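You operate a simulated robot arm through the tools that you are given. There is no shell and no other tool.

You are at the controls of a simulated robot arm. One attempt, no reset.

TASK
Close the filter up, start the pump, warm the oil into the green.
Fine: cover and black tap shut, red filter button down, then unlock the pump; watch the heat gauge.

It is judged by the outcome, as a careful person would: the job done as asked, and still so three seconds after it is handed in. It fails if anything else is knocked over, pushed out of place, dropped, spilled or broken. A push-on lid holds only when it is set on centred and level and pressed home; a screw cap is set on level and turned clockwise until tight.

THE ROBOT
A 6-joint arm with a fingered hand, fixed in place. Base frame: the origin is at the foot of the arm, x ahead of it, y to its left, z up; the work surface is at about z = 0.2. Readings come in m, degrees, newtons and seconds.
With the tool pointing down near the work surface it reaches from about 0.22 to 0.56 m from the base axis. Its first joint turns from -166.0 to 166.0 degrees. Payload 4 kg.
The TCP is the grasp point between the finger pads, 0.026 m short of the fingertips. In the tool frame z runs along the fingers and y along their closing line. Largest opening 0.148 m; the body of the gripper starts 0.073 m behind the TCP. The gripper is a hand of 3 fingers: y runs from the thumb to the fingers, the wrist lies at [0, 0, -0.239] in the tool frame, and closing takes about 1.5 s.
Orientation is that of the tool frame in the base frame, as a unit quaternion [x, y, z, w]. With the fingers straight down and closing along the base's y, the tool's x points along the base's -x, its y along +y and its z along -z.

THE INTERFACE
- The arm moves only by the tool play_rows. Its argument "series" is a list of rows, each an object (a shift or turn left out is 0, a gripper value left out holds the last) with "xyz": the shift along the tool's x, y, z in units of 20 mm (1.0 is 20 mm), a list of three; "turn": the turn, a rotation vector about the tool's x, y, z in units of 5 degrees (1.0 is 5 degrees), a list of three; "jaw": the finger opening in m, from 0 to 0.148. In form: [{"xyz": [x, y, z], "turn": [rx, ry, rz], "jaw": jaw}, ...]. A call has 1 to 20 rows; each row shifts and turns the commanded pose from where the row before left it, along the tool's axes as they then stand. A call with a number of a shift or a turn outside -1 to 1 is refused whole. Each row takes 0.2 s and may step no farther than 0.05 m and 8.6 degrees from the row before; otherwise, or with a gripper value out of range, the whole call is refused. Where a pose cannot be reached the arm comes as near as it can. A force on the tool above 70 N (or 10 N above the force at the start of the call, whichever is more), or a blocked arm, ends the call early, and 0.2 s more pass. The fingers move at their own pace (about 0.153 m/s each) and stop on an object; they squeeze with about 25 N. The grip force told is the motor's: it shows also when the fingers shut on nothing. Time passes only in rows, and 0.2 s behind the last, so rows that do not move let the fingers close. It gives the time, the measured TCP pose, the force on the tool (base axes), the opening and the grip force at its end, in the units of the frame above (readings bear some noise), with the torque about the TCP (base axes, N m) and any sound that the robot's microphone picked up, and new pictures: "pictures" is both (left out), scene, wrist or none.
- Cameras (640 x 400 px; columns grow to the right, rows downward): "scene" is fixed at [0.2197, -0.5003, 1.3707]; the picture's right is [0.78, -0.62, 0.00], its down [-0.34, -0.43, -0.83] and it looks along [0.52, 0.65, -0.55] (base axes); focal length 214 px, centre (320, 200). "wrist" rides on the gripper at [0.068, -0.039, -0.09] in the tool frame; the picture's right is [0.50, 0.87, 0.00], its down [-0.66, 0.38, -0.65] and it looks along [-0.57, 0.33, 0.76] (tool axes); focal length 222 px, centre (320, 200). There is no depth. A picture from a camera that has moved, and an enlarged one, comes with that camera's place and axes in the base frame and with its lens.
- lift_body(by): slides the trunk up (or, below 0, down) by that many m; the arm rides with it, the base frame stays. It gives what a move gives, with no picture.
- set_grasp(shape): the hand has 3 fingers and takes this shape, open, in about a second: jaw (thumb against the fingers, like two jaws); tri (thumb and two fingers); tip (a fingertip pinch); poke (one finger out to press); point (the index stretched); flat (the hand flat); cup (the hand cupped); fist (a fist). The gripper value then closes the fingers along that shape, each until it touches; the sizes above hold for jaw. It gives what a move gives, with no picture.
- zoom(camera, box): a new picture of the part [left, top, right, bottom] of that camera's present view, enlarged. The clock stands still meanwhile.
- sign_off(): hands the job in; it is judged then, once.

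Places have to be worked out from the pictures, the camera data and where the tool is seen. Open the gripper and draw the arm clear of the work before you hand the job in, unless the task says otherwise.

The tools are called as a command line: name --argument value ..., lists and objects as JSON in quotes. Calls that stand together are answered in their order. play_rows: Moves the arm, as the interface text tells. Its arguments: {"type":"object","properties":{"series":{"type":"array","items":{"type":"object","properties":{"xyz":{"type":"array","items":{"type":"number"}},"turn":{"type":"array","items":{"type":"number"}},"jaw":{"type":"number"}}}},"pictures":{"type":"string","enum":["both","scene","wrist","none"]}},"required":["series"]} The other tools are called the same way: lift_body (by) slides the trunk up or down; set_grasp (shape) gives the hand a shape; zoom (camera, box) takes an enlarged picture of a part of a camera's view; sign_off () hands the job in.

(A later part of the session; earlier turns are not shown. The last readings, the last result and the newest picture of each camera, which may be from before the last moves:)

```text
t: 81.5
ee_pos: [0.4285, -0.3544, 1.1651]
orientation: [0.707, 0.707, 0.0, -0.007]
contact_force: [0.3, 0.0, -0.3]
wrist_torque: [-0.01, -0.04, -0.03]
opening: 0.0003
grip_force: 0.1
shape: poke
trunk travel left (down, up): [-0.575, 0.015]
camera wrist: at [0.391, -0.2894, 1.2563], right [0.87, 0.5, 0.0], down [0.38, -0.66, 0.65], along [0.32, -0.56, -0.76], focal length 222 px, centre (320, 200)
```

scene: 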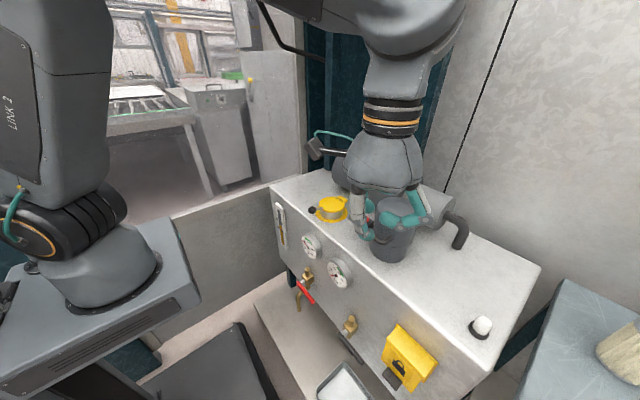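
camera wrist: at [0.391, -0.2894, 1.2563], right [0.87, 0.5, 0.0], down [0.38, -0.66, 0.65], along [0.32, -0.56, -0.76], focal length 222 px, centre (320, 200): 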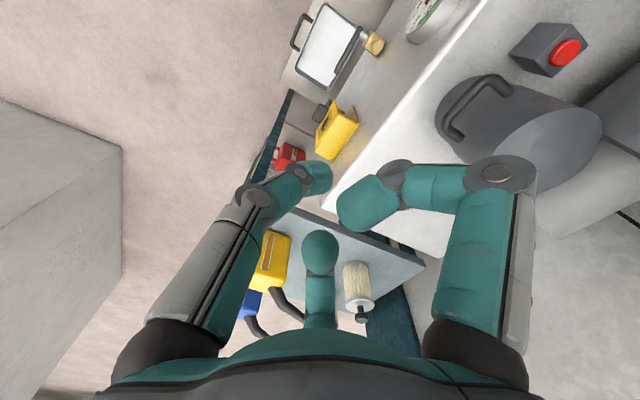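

The tool is upright again. I roll it −120° so that after tilting it will point toward (+0.5, −0.87), with the curled fingers underneath.

play_rows --series '[{"turn": [0, 0, -1]}, {"turn": [0, 0, -1]}, {"turn": [0, 0, -1]}, {"turn": [0, 0, -1]}, {"turn": [0, 0, -1]}, {"turn": [0, 0, -1]}, {"turn": [0, 0, -1]}, {"turn": [0, 0, -1]}, {"turn": [0, 0, -1]}, {"turn": [0, 0, -1]}, {"turn": [0, 0, -1]}, {"turn": [0, 0, -1]}, {"turn": [0, 0, -1]}, {"turn": [0, 0, -1]}, {"turn": [0, 0, -1]}, {"turn": [0, 0, -1]}, {"turn": [0, 0, -1]}, {"turn": [0, 0, -1]}, {"turn": [0, 0, -1]}, {"turn": [0, 0, -1]}]' --pictures "none"

play_rows --series '[{"turn": [0, 0, -1]}, {"turn": [0, 0, -1]}, {"turn": [0, 0, -1]}, {"turn": [0, 0, -1]}, {"turn": [1, 0, 0]}, {"turn": [1, 0, 0]}, {"turn": [1, 0, 0]}, {"turn": [1, 0, 0]}, {"turn": [1, 0, 0]}, {"turn": [1, 0, 0]}, {"turn": [1, 0, 0]}, {"turn": [1, 0, 0]}, {"turn": [1, 0, 0]}, {"turn": [1, 0, 0]}, {"turn": [1, 0, 0]}, {"turn": [1, 0, 0]}]'

```text
t: 85.7
ee_pos: [0.4298, -0.3553, 1.1658]
orientation: [-0.089, 0.996, 0.004, -0.003]
contact_force: [-0.3, 0.1, 0.2]
wrist_torque: [0.01, -0.01, 0.0]
opening: 0.0
grip_force: 0.1
shape: poke
trunk travel left (down, up): [-0.575, 0.015]
```

```text
t: 89.1
ee_pos: [0.4541, -0.2822, 1.118]
orientation: [-0.225, 0.838, -0.479, 0.129]
contact_force: [-0.3, -0.8, -0.5]
wrist_torque: [-0.03, 0.0, 0.04]
opening: 0.0
grip_force: 0.1
shape: poke
out of reach, approached as far as the arm can: row 2, 3, 4
trunk travel left (down, up): [-0.575, 0.015]
camera wrist: at [0.3662, -0.2657, 1.1979], right [-0.65, 0.13, -0.75], down [0.19, 0.98, 0.01], along [0.73, -0.14, -0.67], focal length 222 px, centre (320, 200)
```

scene: 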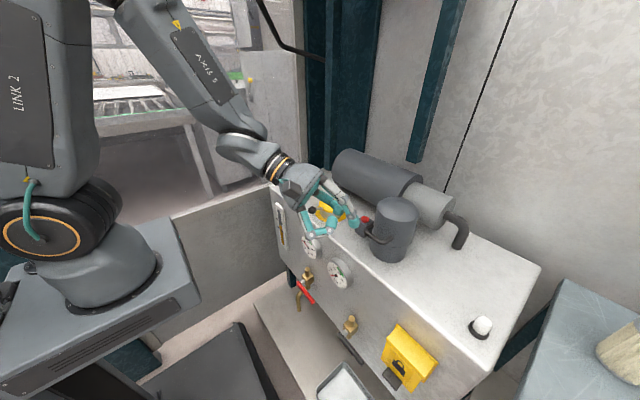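
wrist: 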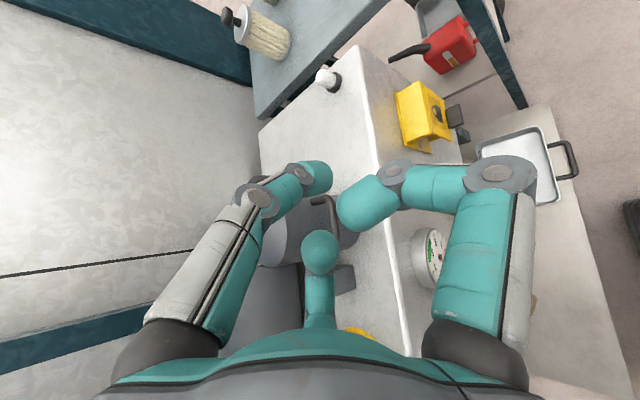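

The roll limit showed up during the turn, but after tilting the tool has the orientation I want: pointing (0.43,-0.75,-0.5) with the curled fingers below. I complete the tilt to 85° and begin descending in front of the panel, left of the box.

play_rows --series '[{"turn": [1, 0, 0]}, {"turn": [1, 0, 0]}, {"turn": [1, 0, 0]}, {"turn": [1, 0, 0]}, {"turn": [1, 0, 0]}, {"xyz": [0.124, 0.983, 0.168]}, {"xyz": [0.124, 0.983, 0.168]}, {"xyz": [0.124, 0.983, 0.168]}, {"xyz": [0.124, 0.983, 0.168]}, {"xyz": [0.124, 0.983, 0.168]}, {"xyz": [0.124, 0.983, 0.168]}]'

```text
t: 91.5
ee_pos: [0.4778, -0.2454, 1.022]
orientation: [-0.191, 0.717, -0.648, 0.171]
contact_force: [-0.4, -0.6, -0.7]
wrist_torque: [0.01, -0.03, -0.01]
opening: 0.0001
grip_force: 0.1
shape: poke
out of reach, approached as far as the arm can: row 5, 6, 7, 8, 9, 10, 11
trunk travel left (down, up): [-0.575, 0.015]
camera wrist: at [0.3765, -0.2047, 1.0696], right [-0.48, -0.17, -0.86], down [0.23, 0.92, -0.31], along [0.85, -0.35, -0.4], focal length 222 px, centre (320, 200)
```

scene: 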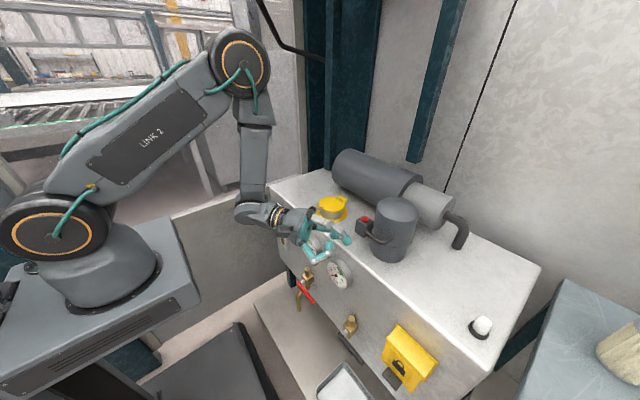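
wrist: 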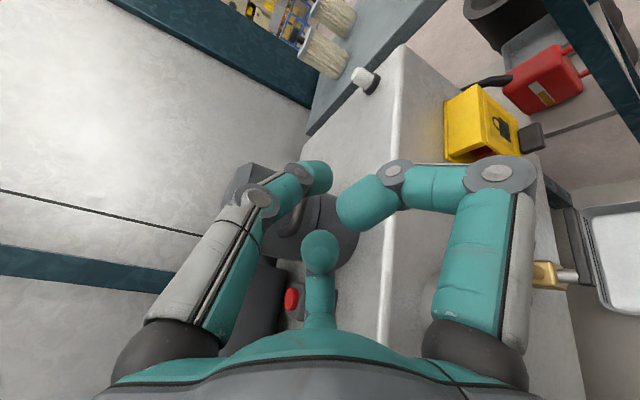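

The wrist is stuck in the wrong branch: J4 saturates because the tool went sideways before passing the forearm line. I return to tool-down, align the tool with the arm's radial plane, and tilt up within that plane to get the other wrist branch.

play_rows --series '[{"xyz": [0, -0.5, -1], "turn": [-1, 0, 0]}, {"xyz": [0, -0.5, -1], "turn": [-1, 0, 0]}, {"xyz": [0, -0.5, -1], "turn": [-1, 0, 0]}, {"turn": [-1, 0, 0]}, {"turn": [-1, 0, 0]}, {"turn": [-1, 0, 0]}, {"turn": [-1, 0, 0]}, {"turn": [-1, 0, 0]}, {"turn": [-1, 0, 0]}, {"turn": [-1, 0, 0]}, {"turn": [-1, 0, 0]}, {"turn": [-1, 0, 0]}, {"turn": [-1, 0, 0]}, {"turn": [-1, 0, 0]}, {"turn": [-1, 0, 0]}, {"turn": [-1, 0, 0]}, {"turn": [-1, 0, 0]}]' --pictures "none"

play_rows --series '[{"turn": [0, 0, 1]}, {"turn": [0, 0, 1]}, {"turn": [0, 0, 1]}, {"turn": [0, 0, 1]}, {"turn": [0, 0, 1]}, {"turn": [0, 0, 1]}, {"turn": [0, 0, 1]}, {"turn": [0, 0, 1]}, {"turn": [0, 0, 1]}, {"turn": [0, 0, 1]}, {"turn": [0, 0, 1]}, {"turn": [0, 0, 1]}, {"turn": [0, 0, 1]}, {"turn": [0, 0, 1]}, {"turn": [0, 0, 1]}, {"turn": [0, 0, 1]}, {"turn": [0, 0, 1]}, {"turn": [0, 0, 1]}]'

```text
t: 95.1
ee_pos: [0.4551, -0.1991, 1.0611]
orientation: [-0.259, 0.966, 0.006, -0.003]
contact_force: [0.2, 0.4, -0.2]
wrist_torque: [-0.03, 0.0, -0.01]
opening: 0.0
grip_force: 0.1
shape: poke
out of reach, approached as far as the arm can: row 3
trunk travel left (down, up): [-0.575, 0.015]
```

```text
t: 98.9
ee_pos: [0.4543, -0.1997, 1.0616]
orientation: [0.5, 0.866, 0.001, -0.005]
contact_force: [-0.8, -0.3, 0.1]
wrist_torque: [-0.03, 0.01, 0.01]
opening: 0.0
grip_force: 0.0
shape: poke
trunk travel left (down, up): [-0.575, 0.015]
camera wrist: at [0.3884, -0.1618, 1.1526], right [0.5, 0.87, 0.0], down [0.66, -0.38, 0.65], along [0.56, -0.32, -0.76], focal length 222 px, centre (320, 200)
```

scene: 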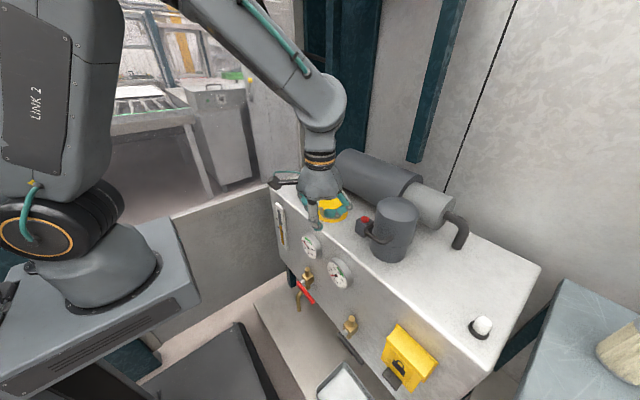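
wrist: 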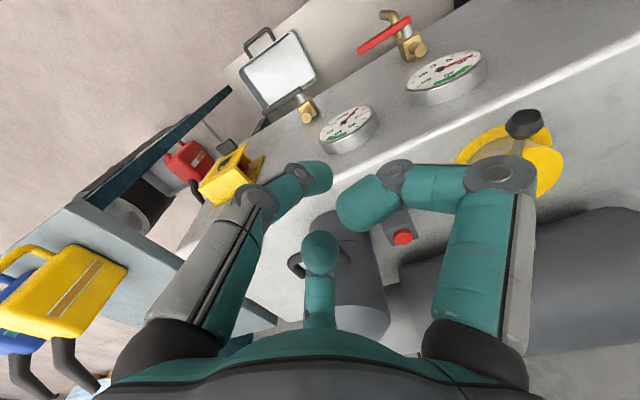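

Tool-down with its closing axis at 30°. I move to the right, around (0.37,-0.37), and roll so the closing axis lies along the arm's radial direction (−45°).

play_rows --series '[{"xyz": [-0.654, -0.991, -0.25]}, {"xyz": [-0.654, -0.991, -0.25]}, {"xyz": [-0.654, -0.991, -0.25]}, {"xyz": [-0.654, -0.991, -0.25]}, {"xyz": [-0.654, -0.991, -0.25]}, {"xyz": [-0.654, -0.991, -0.25]}, {"xyz": [-0.654, -0.991, -0.25]}, {"xyz": [-0.654, -0.991, -0.25]}]' --pictures "none"

play_rows --series '[{"turn": [0, 0, 1]}, {"turn": [0, 0, 1]}, {"turn": [0, 0, 1]}, {"turn": [0, 0, 1]}, {"turn": [0, 0, 1]}, {"turn": [0, 0, 1]}, {"turn": [0, 0, 1]}, {"turn": [0, 0, 1]}, {"turn": [0, 0, 1]}, {"turn": [0, 0, 1]}, {"turn": [0, 0, 1]}, {"turn": [0, 0, 1]}, {"turn": [0, 0, 1]}, {"turn": [0, 0, 1]}, {"turn": [0, 0, 1]}]' --pictures "none"

```text
t: 100.7
ee_pos: [0.3703, -0.3696, 1.0997]
orientation: [0.499, 0.866, 0.002, -0.005]
contact_force: [-0.3, -0.7, -0.4]
wrist_torque: [0.02, -0.01, 0.0]
opening: 0.0
grip_force: 0.1
shape: poke
trunk travel left (down, up): [-0.575, 0.015]
```

```text
t: 103.9
ee_pos: [0.3695, -0.3692, 1.1003]
orientation: [0.924, 0.383, -0.001, -0.005]
contact_force: [0.6, 0.5, 0.1]
wrist_torque: [0.01, -0.02, 0.02]
opening: 0.0
grip_force: 0.0
shape: poke
trunk travel left (down, up): [-0.575, 0.015]
```

Aligned radially. Now I tilt up within the arm's vertical plane to nearly horizontal, moving outward slightly to keep the elbow open.

play_rows --series '[{"xyz": [0, 0.36, 0], "turn": [-1, 0, 0]}, {"xyz": [0, 0.36, 0], "turn": [-1, 0, 0]}, {"xyz": [0, 0.36, 0], "turn": [-1, 0, 0]}, {"xyz": [0, 0.36, 0], "turn": [-1, 0, 0]}, {"xyz": [0, 0.36, 0], "turn": [-1, 0, 0]}, {"xyz": [0, 0.36, 0], "turn": [-1, 0, 0]}, {"xyz": [0, 0.36, 0.2], "turn": [-1, 0, 0]}, {"xyz": [0, 0.3, 0.3], "turn": [-1, 0, 0]}, {"xyz": [0, 0.2, 0.36], "turn": [-1, 0, 0]}, {"xyz": [0, 0, 0.36], "turn": [-1, 0, 0]}, {"xyz": [0, 0, 0.36], "turn": [-1, 0, 0]}, {"xyz": [0, 0, 0.36], "turn": [-1, 0, 0]}, {"xyz": [0, 0, 0.36], "turn": [-1, 0, 0]}, {"xyz": [0, 0, 0.36], "turn": [-1, 0, 0]}, {"xyz": [0, 0, 0.36], "turn": [-1, 0, 0]}, {"xyz": [0, 0, 0.36], "turn": [-1, 0, 0]}, {"xyz": [0, 0, 0.36], "turn": [-1, 0, 0]}, {"xyz": [0, 0, 0.36], "turn": [-1, 0, 0]}]'

```text
t: 107.7
ee_pos: [0.4368, -0.5427, 1.2139]
orientation: [0.707, 0.293, 0.281, 0.58]
contact_force: [-0.5, -0.3, -0.4]
wrist_torque: [0.03, -0.02, -0.02]
opening: 0.0
grip_force: 0.0
shape: poke
out of reach, approached as far as the arm can: row 9, 10, 11, 13, 14, 15, 16, 17, 18
trunk travel left (down, up): [-0.575, 0.015]
camera wrist: at [0.4115, -0.4287, 1.1938], right [0.41, 0.23, 0.88], down [-0.89, -0.12, 0.45], along [0.21, -0.97, 0.16], focal length 222 px, centre (320, 200)
```

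scene: 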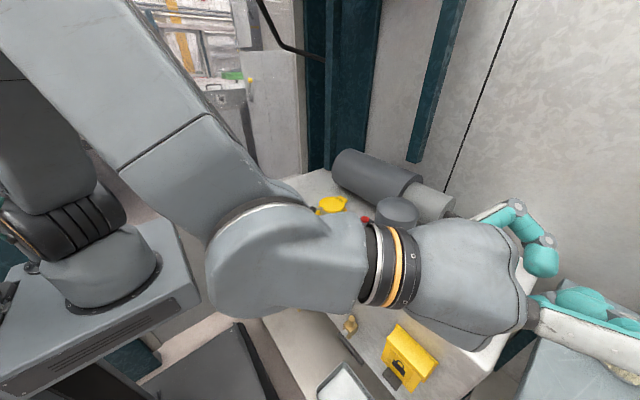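
wrist: 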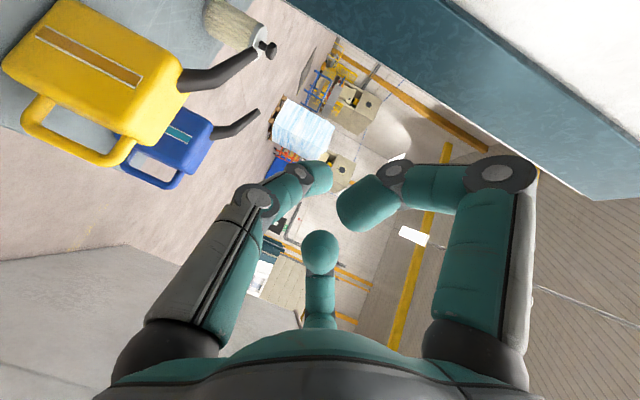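

The tool is now near horizontal at yaw about −42°. I pull back a little to test reach, then lower the trunk.

play_rows --series '[{"xyz": [0, 0, -1]}, {"xyz": [0, 0, -1]}]' --pictures "none"

lift_body --by -0.4

play_rows --series '[{"xyz": [0.3, 0, 0]}]'

```text
t: 108.3
ee_pos: [0.4028, -0.5251, 1.2337]
orientation: [0.704, 0.291, 0.276, 0.587]
contact_force: [0.5, 0.5, 0.2]
wrist_torque: [0.04, 0.0, 0.01]
opening: 0.0001
grip_force: 0.1
shape: poke
out of reach, approached as far as the arm can: row 1, 2
trunk travel left (down, up): [-0.575, 0.015]
```

```text
t: 112.2
ee_pos: [0.4035, -0.5266, 0.8331]
orientation: [0.704, 0.29, 0.276, 0.587]
contact_force: [-1.0, 0.0, -0.3]
wrist_torque: [-0.03, 0.0, 0.0]
opening: 0.0
grip_force: 0.1
shape: poke
trunk travel left (down, up): [-0.175, 0.415]
```

```text
t: 112.5
ee_pos: [0.4072, -0.522, 0.8334]
orientation: [0.705, 0.291, 0.276, 0.585]
contact_force: [-0.3, 0.4, -0.1]
wrist_torque: [0.03, 0.0, 0.01]
opening: 0.0
grip_force: 0.1
shape: poke
trunk travel left (down, up): [-0.175, 0.415]
camera wrist: at [0.3842, -0.4072, 0.8126], right [0.41, 0.24, 0.88], down [-0.89, -0.1, 0.45], along [0.2, -0.97, 0.17], focal length 222 px, centre (320, 200)
```

scene: 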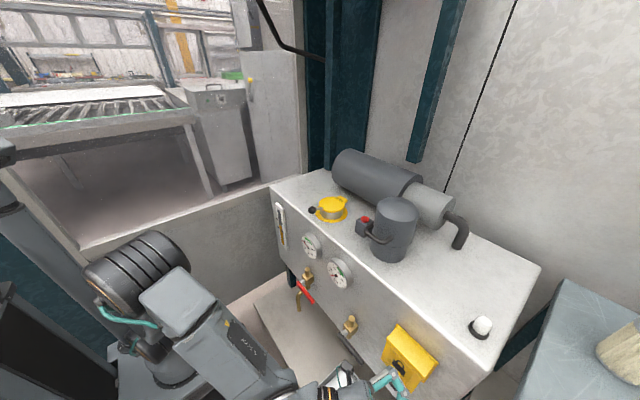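
wrist: 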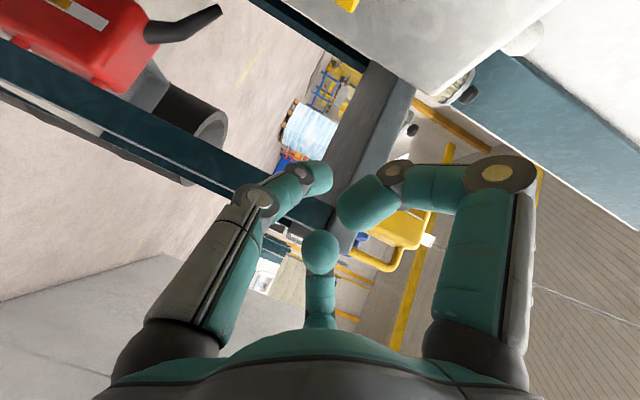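

I think I understand the limit now: J6 saturates with the thumb-below roll. Rolling the hand so the thumb is on the left and the fingers on the right relieves it, and it also suits pinching behind the flap's left edge. I roll 90° here and yaw the tool toward +x.

play_rows --series '[{"turn": [0, 0, 1]}, {"turn": [0, 0, 1]}, {"turn": [0, 0, 1]}, {"turn": [0, 0, 1]}, {"turn": [0, 0, 1]}, {"turn": [0, 0, 1]}, {"turn": [0, 0, 1]}, {"turn": [0, 0, 1]}, {"turn": [0, 0, 1]}, {"turn": [0, 0, 1]}, {"turn": [0, 0, 1]}, {"turn": [0, 0, 1]}, {"turn": [0, 0, 1]}, {"turn": [0, 0, 1]}, {"turn": [0, 0, 1]}, {"turn": [0, 0, 1]}, {"turn": [0, 0, 1]}, {"turn": [0, 0, 1]}]' --pictures "none"

play_rows --series '[{"turn": [1, 0, 0]}, {"turn": [1, 0, 0]}, {"turn": [1, 0, 0]}, {"turn": [1, 0, 0]}, {"turn": [0, 1, 0]}, {"turn": [0, 1, 0]}]'

```text
t: 116.3
ee_pos: [0.4094, -0.5204, 0.8329]
orientation: [0.703, -0.293, 0.61, 0.22]
contact_force: [-1.8, -0.6, 0.4]
wrist_torque: [-0.01, 0.01, 0.05]
opening: 0.0
grip_force: 0.1
shape: poke
trunk travel left (down, up): [-0.175, 0.415]
```

```text
t: 117.8
ee_pos: [0.4067, -0.5205, 0.8336]
orientation: [0.671, -0.173, 0.713, 0.11]
contact_force: [0.0, 0.8, -0.3]
wrist_torque: [-0.01, -0.03, -0.01]
opening: 0.0
grip_force: 0.0
shape: poke
trunk travel left (down, up): [-0.175, 0.415]
camera wrist: at [0.3348, -0.4556, 0.9006], right [-0.37, -0.83, 0.41], down [-0.7, -0.04, -0.72], along [0.61, -0.55, -0.56], focal length 222 px, centre (320, 200)
```

scene: 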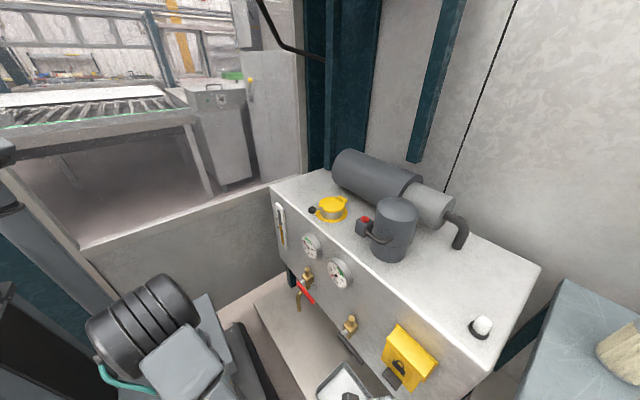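
wrist: 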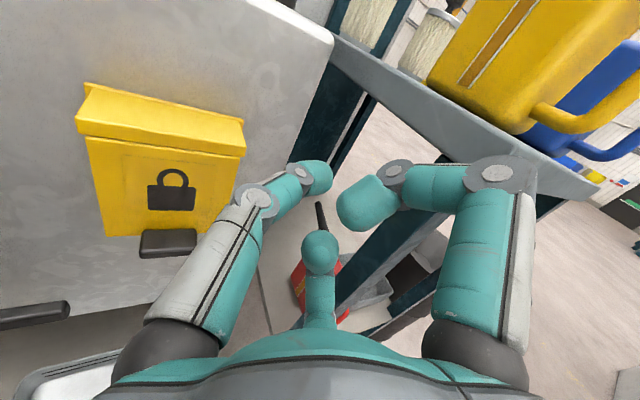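

All reachable now, with an upright view of the box: roof, flap with padlock mark, and the dark lip tab. I zoom in to refine the geometry.

zoom --camera "wrist" --box '[60, 60, 280, 280]'

zoom --camera "scene" --box '[370, 310, 450, 400]'

```text
1.82 times, centred on (170, 170) of wrist
camera zoom: at [0.3348, -0.4556, 0.9006], right [-0.37, -0.83, 0.41], down [-0.7, -0.04, -0.72], along [0.61, -0.55, -0.56], focal length 404 px, centre (593, 254)
```

zoom: 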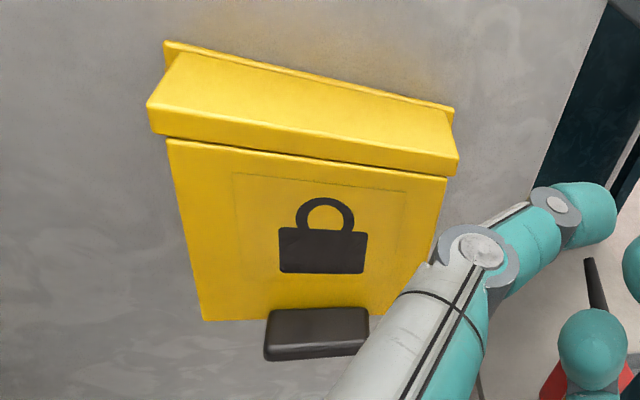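

```text
4.44 times, centred on (410, 355) of scene
camera zoom: at [0.2197, -0.5003, 1.3707], right [0.78, -0.62, 0.0], down [-0.34, -0.43, -0.83], along [0.52, 0.65, -0.55], focal length 953 px, centre (-80, -489)
```

zoom: 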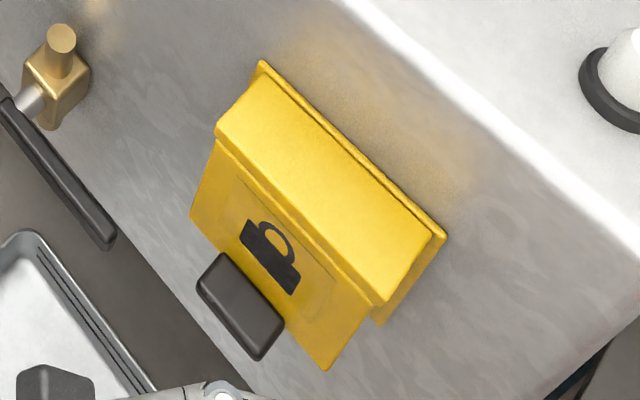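

The tab turns out to hang below the flap: z 0.668–0.70, y −0.43 to −0.478, front at x≈0.49. That makes it easy to hook from the left. I lower the trunk 0.15 with the hand well in front.

lift_body --by -0.15

play_rows --series '[{"xyz": [0, -0.9, 0], "turn": [0, 1, 0]}, {"xyz": [0, -0.9, 0], "turn": [0, 1, 0]}, {"xyz": [0, -0.9, 0], "turn": [-0.7, 0, 0]}, {"xyz": [0, -0.9, 0]}, {"xyz": [0, -0.9, 0]}]'

```text
t: 119.5
ee_pos: [0.4087, -0.5219, 0.6834]
orientation: [0.671, -0.174, 0.712, 0.111]
contact_force: [-0.7, 0.5, 0.1]
wrist_torque: [0.01, 0.01, -0.03]
opening: 0.0
grip_force: 0.2
shape: poke
trunk travel left (down, up): [-0.025, 0.565]
```

```text
t: 120.7
ee_pos: [0.4453, -0.4381, 0.6918]
orientation: [0.604, -0.186, 0.762, 0.143]
contact_force: [0.8, 0.0, -0.3]
wrist_torque: [-0.01, -0.02, -0.02]
opening: 0.0001
grip_force: 0.0
shape: poke
trunk travel left (down, up): [-0.025, 0.565]
camera wrist: at [0.3683, -0.3639, 0.7437], right [-0.5, -0.77, 0.39], down [-0.58, -0.03, -0.81], along [0.64, -0.63, -0.43], focal length 222 px, centre (320, 200)
```

scene: 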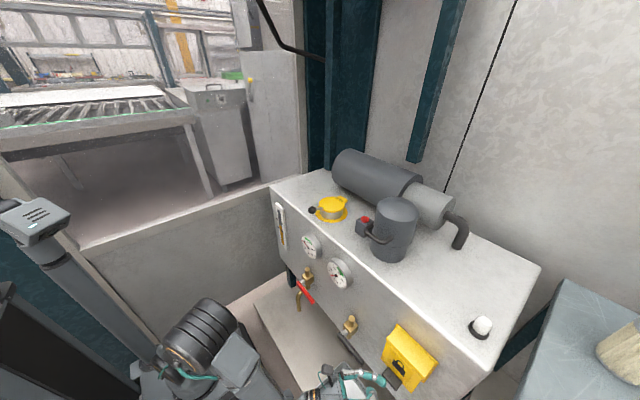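
wrist: 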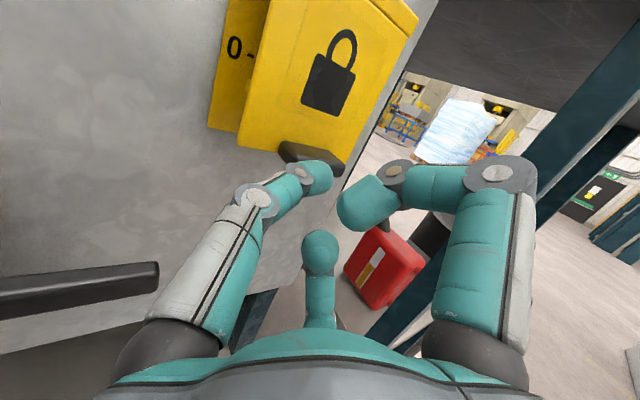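

The hand is in position with the thumb just in front of the tab. I go around to the left of the flap before hooking behind the tab.

play_rows --series '[{"xyz": [-0.17, -0.993, -0.7]}, {"xyz": [-0.17, -0.993, -0.7]}, {"xyz": [-0.17, -0.993, -0.7]}, {"xyz": [-0.205, -0.26, 0.84]}, {"xyz": [-0.205, -0.26, 0.84]}]'

zoom --camera "wrist" --box '[200, 60, 440, 260]'

zoom --camera "scene" --box '[340, 310, 440, 400]'

```text
t: 121.9
ee_pos: [0.4713, -0.3721, 0.6823]
orientation: [0.603, -0.186, 0.763, 0.143]
contact_force: [0.2, -1.2, 0.3]
wrist_torque: [0.01, 0.01, 0.0]
opening: 0.0002
grip_force: 0.1
shape: poke
trunk travel left (down, up): [-0.025, 0.565]
camera wrist: at [0.3951, -0.2978, 0.7331], right [-0.5, -0.77, 0.39], down [-0.58, -0.04, -0.81], along [0.64, -0.63, -0.43], focal length 222 px, centre (320, 200)
```

scene: 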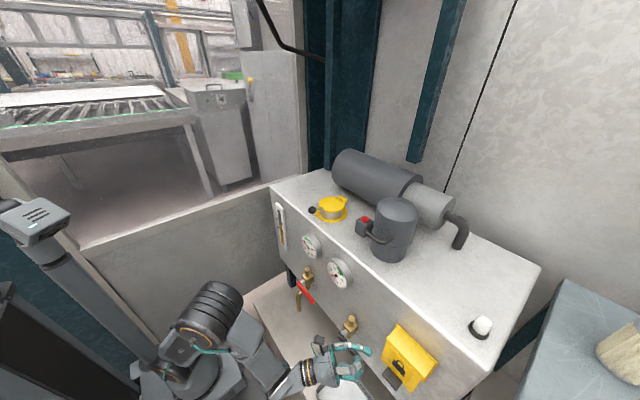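
wrist: 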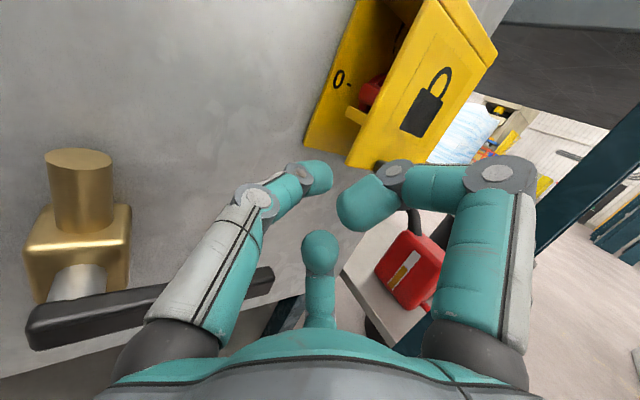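

```text
2.00 times, centred on (320, 160) of wrist
camera zoom: at [0.3951, -0.2978, 0.7331], right [-0.5, -0.77, 0.39], down [-0.58, -0.04, -0.81], along [0.64, -0.63, -0.43], focal length 444 px, centre (320, 280)
```

zoom: 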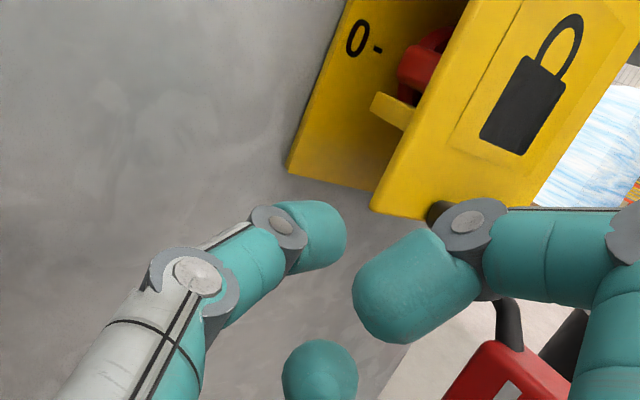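

```text
4.44 times, centred on (390, 355) of scene
camera zoom: at [0.2197, -0.5003, 1.3707], right [0.78, -0.62, 0.0], down [-0.34, -0.43, -0.83], along [0.52, 0.65, -0.55], focal length 953 px, centre (9, -489)
```

zoom: 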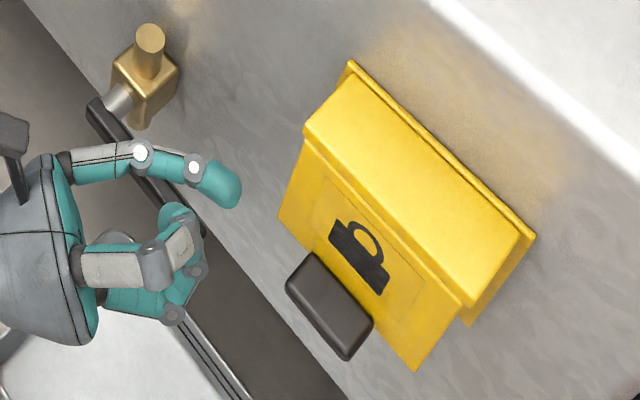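

The thumb is left of the flap at the tab's height and the red knob is visible inside. I slide the thumb in behind the tab.

play_rows --series '[{"xyz": [-0.094, 0.544, 0.75]}, {"xyz": [-0.094, 0.544, 0.75]}]'

zoom --camera "wrist" --box '[200, 60, 440, 260]'

zoom --camera "scene" --box '[340, 310, 440, 400]'

```text
t: 122.5
ee_pos: [0.4892, -0.4056, 0.679]
orientation: [0.603, -0.186, 0.763, 0.143]
contact_force: [-0.6, -0.2, 0.2]
wrist_torque: [0.01, 0.0, 0.0]
opening: 0.0
grip_force: 0.1
shape: poke
trunk travel left (down, up): [-0.025, 0.565]
camera wrist: at [0.4129, -0.3315, 0.7307], right [-0.5, -0.77, 0.39], down [-0.58, -0.03, -0.81], along [0.64, -0.63, -0.43], focal length 222 px, centre (320, 200)
```

scene: 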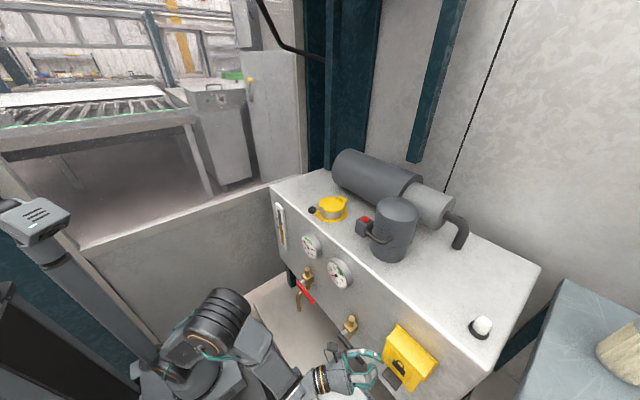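
wrist: 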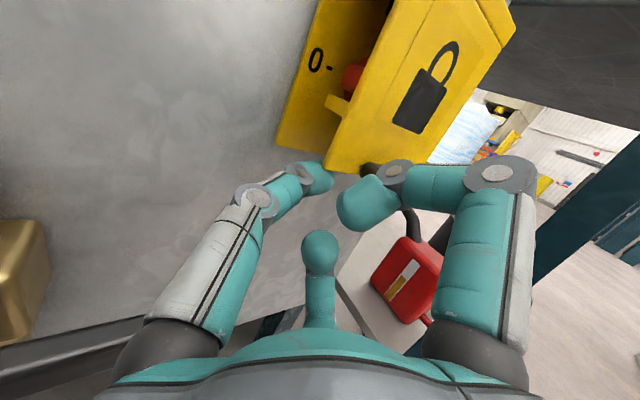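

```text
2.00 times, centred on (320, 160) of wrist
camera zoom: at [0.4129, -0.3315, 0.7307], right [-0.5, -0.77, 0.39], down [-0.58, -0.03, -0.81], along [0.64, -0.63, -0.43], focal length 444 px, centre (320, 280)
```

zoom: 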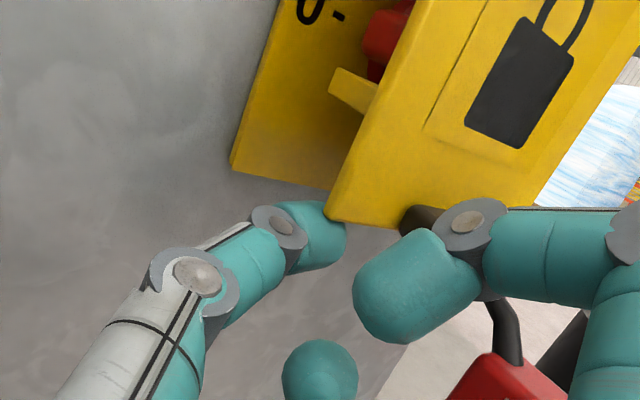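

```text
4.44 times, centred on (390, 355) of scene
camera zoom: at [0.2197, -0.5003, 1.3707], right [0.78, -0.62, 0.0], down [-0.34, -0.43, -0.83], along [0.52, 0.65, -0.55], focal length 953 px, centre (9, -489)
```

zoom: 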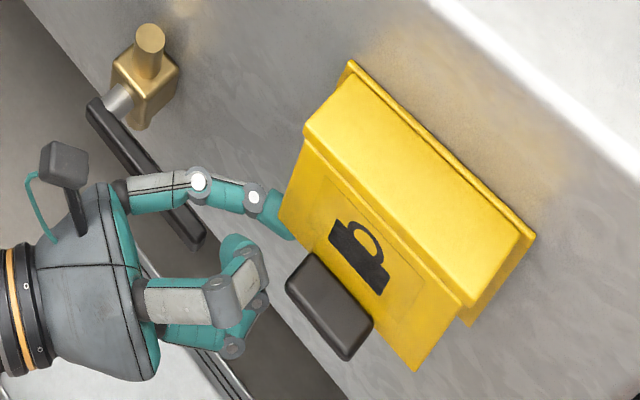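

The thumb tip is slipping in under the flap's lower-left corner. Two more steps.

play_rows --series '[{"xyz": [-0.094, 0.544, 0.75]}, {"xyz": [-0.094, 0.544, 0.75]}]' --pictures "none"

zoom --camera "wrist" --box '[200, 60, 440, 260]'

zoom --camera "scene" --box '[340, 310, 440, 400]'

```text
t: 123.1
ee_pos: [0.5069, -0.437, 0.6813]
orientation: [0.602, -0.184, 0.764, 0.143]
contact_force: [-13.1, 28.1, 11.2]
wrist_torque: [-0.6, 0.05, -0.79]
opening: 0.0001
grip_force: 0.0
shape: poke
trunk travel left (down, up): [-0.025, 0.565]
```

```text
2.00 times, centred on (320, 160) of wrist
camera zoom: at [0.4295, -0.3619, 0.733], right [-0.5, -0.77, 0.39], down [-0.58, -0.04, -0.81], along [0.65, -0.63, -0.43], focal length 444 px, centre (320, 280)
```

zoom: 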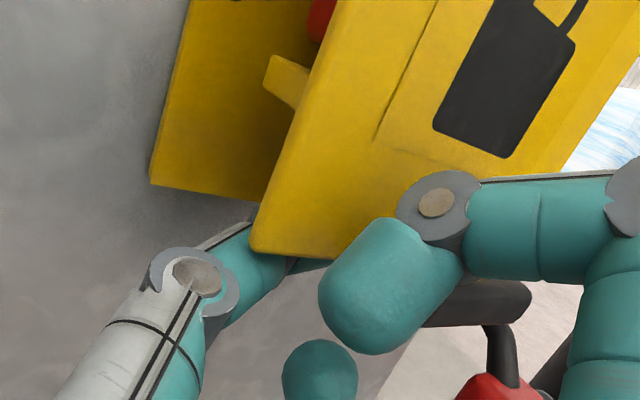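

```text
4.44 times, centred on (390, 355) of scene
camera zoom: at [0.2197, -0.5003, 1.3707], right [0.78, -0.62, 0.0], down [-0.34, -0.43, -0.83], along [0.52, 0.65, -0.55], focal length 953 px, centre (9, -489)
```

zoom: 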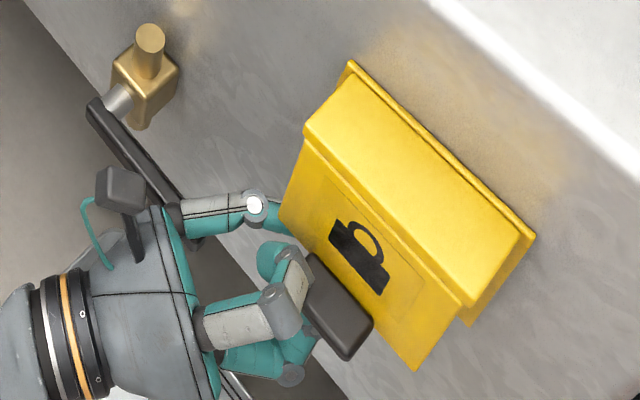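

The upper curled finger touches the tab's left end (28 N sideways), while the thumb is behind the flap and tab. I back off 8 mm in y and start pulling the flap outward along its arc.

play_rows --series '[{"xyz": [0, -0.4, -0.2]}, {"xyz": [0.13, 0.3, -0.59]}, {"xyz": [0.13, 0.3, -0.59]}, {"xyz": [0.3, 0.275, -0.54]}]'

zoom --camera "wrist" --box '[200, 60, 440, 260]'

zoom --camera "scene" --box '[340, 310, 440, 400]'

```text
t: 124.1
ee_pos: [0.4636, -0.4316, 0.6802]
orientation: [0.603, -0.189, 0.761, 0.143]
contact_force: [-0.1, 0.4, -0.2]
wrist_torque: [0.02, -0.01, -0.05]
opening: 0.0001
grip_force: 0.1
shape: poke
trunk travel left (down, up): [-0.025, 0.565]
camera wrist: at [0.3881, -0.3574, 0.732], right [-0.5, -0.77, 0.39], down [-0.58, -0.03, -0.81], along [0.64, -0.63, -0.44], focal length 222 px, centre (320, 200)
```

scene: 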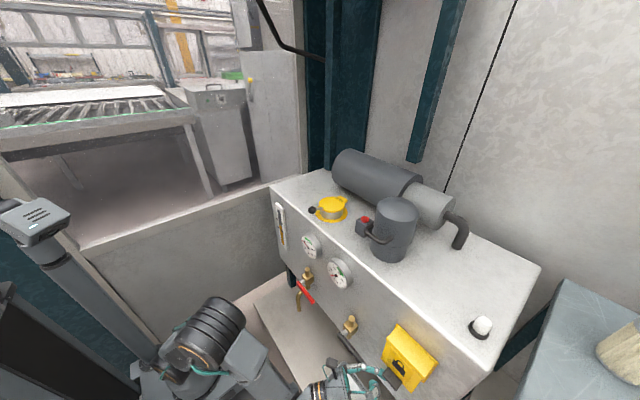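
wrist: 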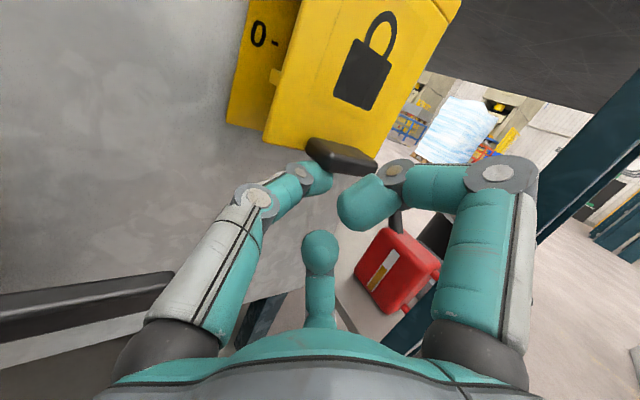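

```text
2.00 times, centred on (320, 160) of wrist
camera zoom: at [0.3881, -0.3574, 0.732], right [-0.5, -0.77, 0.39], down [-0.58, -0.03, -0.81], along [0.64, -0.63, -0.44], focal length 444 px, centre (320, 280)
```

zoom: 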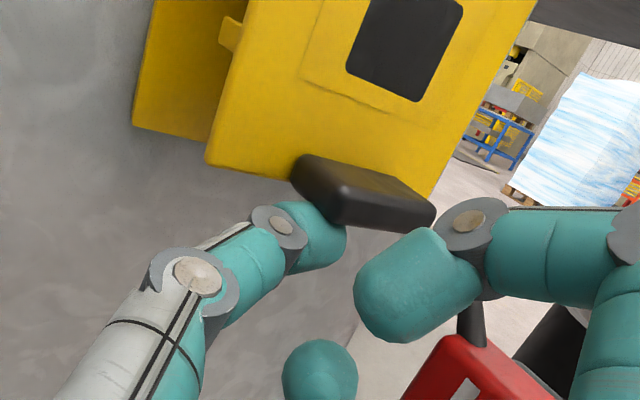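

```text
4.44 times, centred on (390, 355) of scene
camera zoom: at [0.2197, -0.5003, 1.3707], right [0.78, -0.62, 0.0], down [-0.34, -0.43, -0.83], along [0.52, 0.65, -0.55], focal length 953 px, centre (9, -489)
```

zoom: 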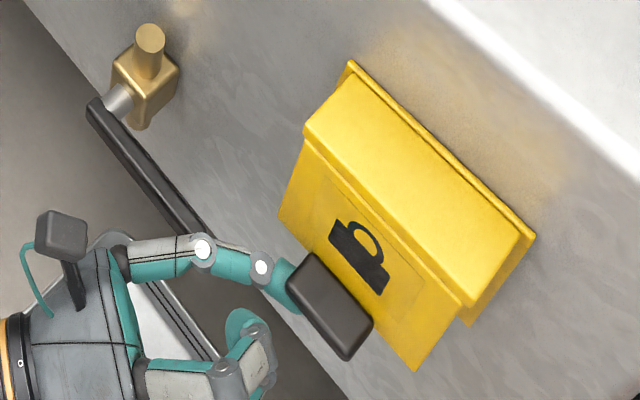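

The flap didn't move; the close view shows the tab is a forward-projecting lip and my thumb passed just beneath the flap. I back out left, raise about 2 cm and insert behind the flap itself so the fingers straddle the lip.

play_rows --series '[{"xyz": [0.295, -0.923, -0.603]}, {"xyz": [0.295, -0.923, -0.603]}, {"xyz": [0.295, -0.923, -0.603]}, {"xyz": [0.03, -0.18, 0.51]}, {"xyz": [0.03, -0.18, 0.51]}, {"xyz": [-0.086, 0.494, 0.684]}, {"xyz": [-0.086, 0.494, 0.684]}]'

zoom --camera "wrist" --box '[200, 60, 440, 260]'

zoom --camera "scene" --box '[340, 310, 440, 400]'

```text
t: 125.7
ee_pos: [0.4921, -0.3991, 0.7047]
orientation: [0.603, -0.186, 0.763, 0.143]
contact_force: [0.4, 0.5, 0.1]
wrist_torque: [0.02, 0.01, 0.02]
opening: 0.0002
grip_force: 0.0
shape: poke
trunk travel left (down, up): [-0.025, 0.565]
camera wrist: at [0.4161, -0.3241, 0.7562], right [-0.5, -0.77, 0.39], down [-0.58, -0.03, -0.81], along [0.64, -0.63, -0.43], focal length 222 px, centre (320, 200)
```

scene: 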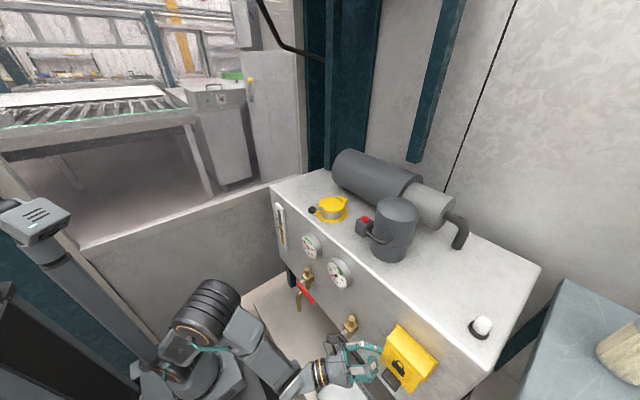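
wrist: 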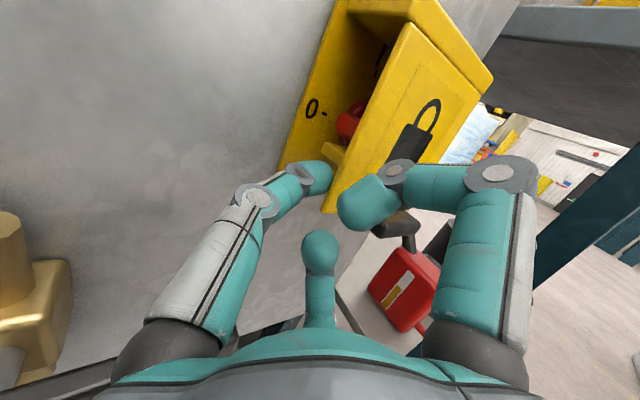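

```text
2.00 times, centred on (320, 160) of wrist
camera zoom: at [0.4161, -0.3241, 0.7562], right [-0.5, -0.77, 0.39], down [-0.58, -0.03, -0.81], along [0.64, -0.63, -0.43], focal length 444 px, centre (320, 280)
```

zoom: 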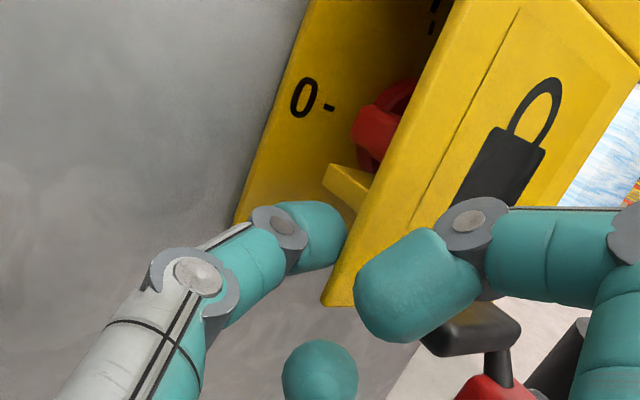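

```text
4.44 times, centred on (390, 355) of scene
camera zoom: at [0.2197, -0.5003, 1.3707], right [0.78, -0.62, 0.0], down [-0.34, -0.43, -0.83], along [0.52, 0.65, -0.55], focal length 953 px, centre (9, -489)
```

zoom: 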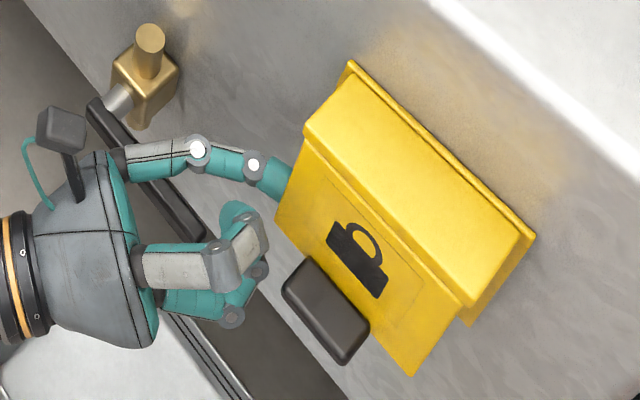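

Now the thumb tip is in the gap behind the flap's left edge. I insert one more step, then pull outward.

play_rows --series '[{"xyz": [-0.05, 0.4, 0.55]}, {"xyz": [0.1, 0.25, -0.5]}, {"xyz": [0.13, 0.3, -0.59]}, {"xyz": [0.2, 0.3, -0.56]}]'

zoom --camera "wrist" --box '[200, 60, 440, 260]'

zoom --camera "scene" --box '[340, 310, 440, 400]'

```text
t: 126.7
ee_pos: [0.4622, -0.4103, 0.7051]
orientation: [0.603, -0.186, 0.763, 0.143]
contact_force: [1.7, 0.3, 0.0]
wrist_torque: [0.02, -0.02, -0.04]
opening: 0.0
grip_force: 0.0
shape: poke
trunk travel left (down, up): [-0.025, 0.565]
camera wrist: at [0.3848, -0.3351, 0.757], right [-0.5, -0.77, 0.39], down [-0.58, -0.04, -0.81], along [0.64, -0.63, -0.43], focal length 222 px, centre (320, 200)
```

scene: 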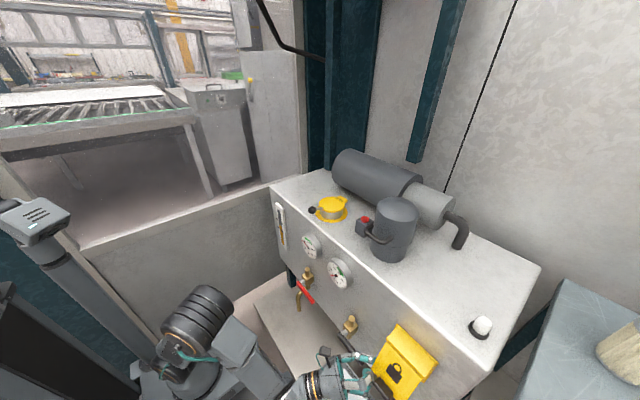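
wrist: 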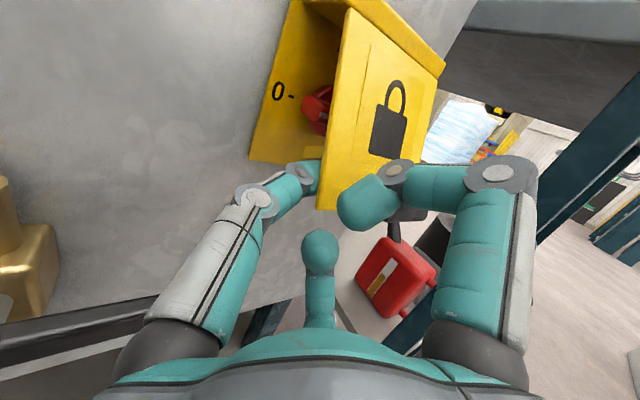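

```text
2.00 times, centred on (320, 160) of wrist
camera zoom: at [0.3848, -0.3351, 0.757], right [-0.5, -0.77, 0.39], down [-0.58, -0.04, -0.81], along [0.64, -0.63, -0.43], focal length 444 px, centre (320, 280)
```

zoom: 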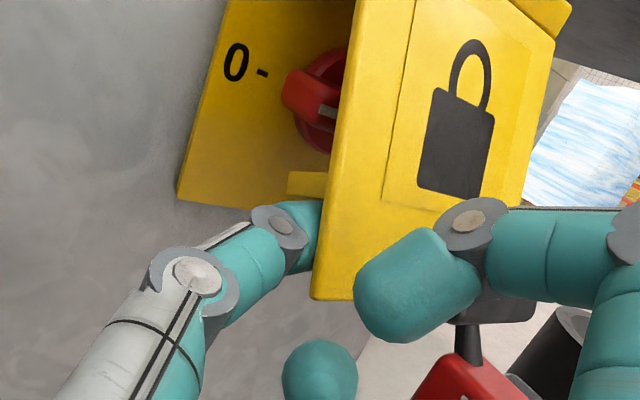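

```text
4.44 times, centred on (390, 355) of scene
camera zoom: at [0.2197, -0.5003, 1.3707], right [0.78, -0.62, 0.0], down [-0.34, -0.43, -0.83], along [0.52, 0.65, -0.55], focal length 953 px, centre (9, -489)
```

zoom: 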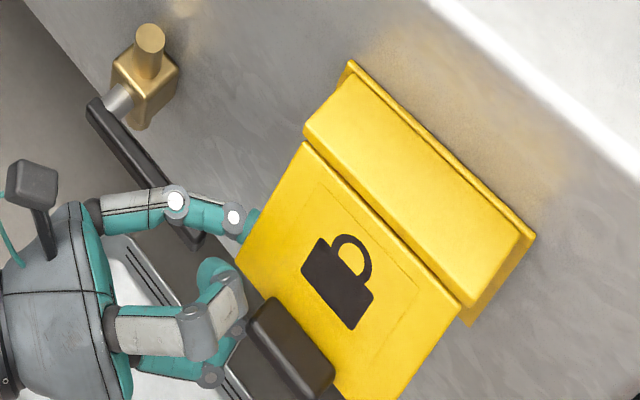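

The flap is swinging open and the red knob shows. I follow the arc upward.

play_rows --series '[{"xyz": [0.47, 0.195, -0.388]}, {"xyz": [0.47, 0.195, -0.388]}, {"xyz": [0.434, 0.125, -0.249]}, {"xyz": [0.434, 0.125, -0.249]}, {"xyz": [0.49, 0.07, -0.143]}, {"xyz": [0.49, 0.07, -0.143]}]'

zoom --camera "scene" --box '[340, 300, 440, 400]'

```text
t: 128.1
ee_pos: [0.4107, -0.4088, 0.7513]
orientation: [0.601, -0.186, 0.764, 0.143]
contact_force: [-26.1, 4.9, -14.3]
wrist_torque: [0.07, 0.03, -0.17]
opening: 0.0
grip_force: 0.1
shape: poke
trunk travel left (down, up): [-0.025, 0.565]
camera wrist: at [0.3356, -0.3352, 0.8028], right [-0.5, -0.77, 0.39], down [-0.58, -0.03, -0.81], along [0.64, -0.63, -0.43], focal length 222 px, centre (320, 200)
```

scene: 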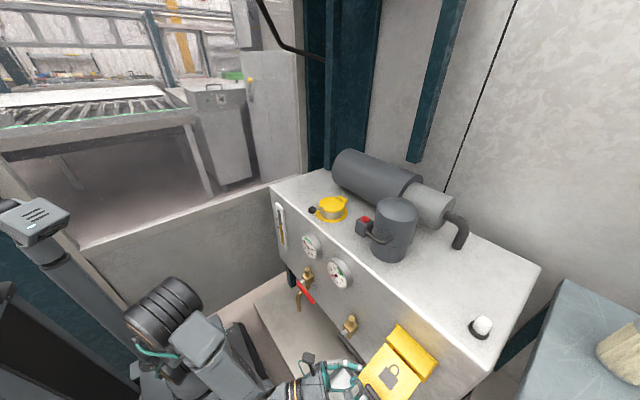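
wrist: 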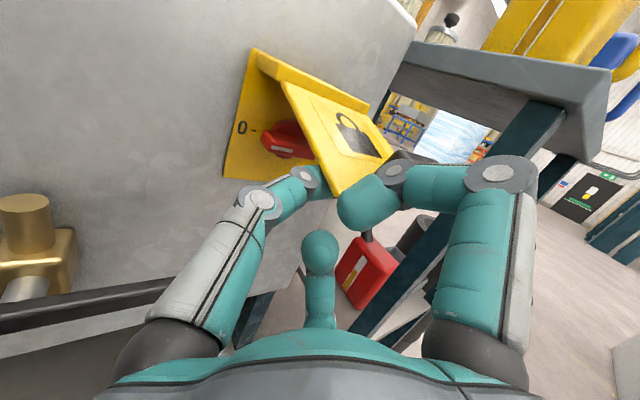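

```text
4.00 times, centred on (390, 350) of scene
camera zoom: at [0.2197, -0.5003, 1.3707], right [0.78, -0.62, 0.0], down [-0.34, -0.43, -0.83], along [0.52, 0.65, -0.55], focal length 858 px, centre (40, -400)
```

zoom: 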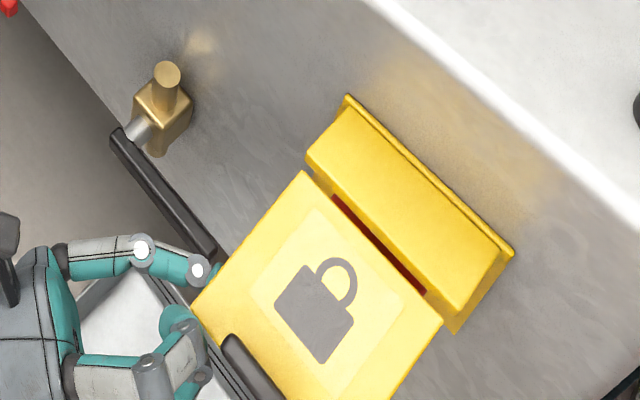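

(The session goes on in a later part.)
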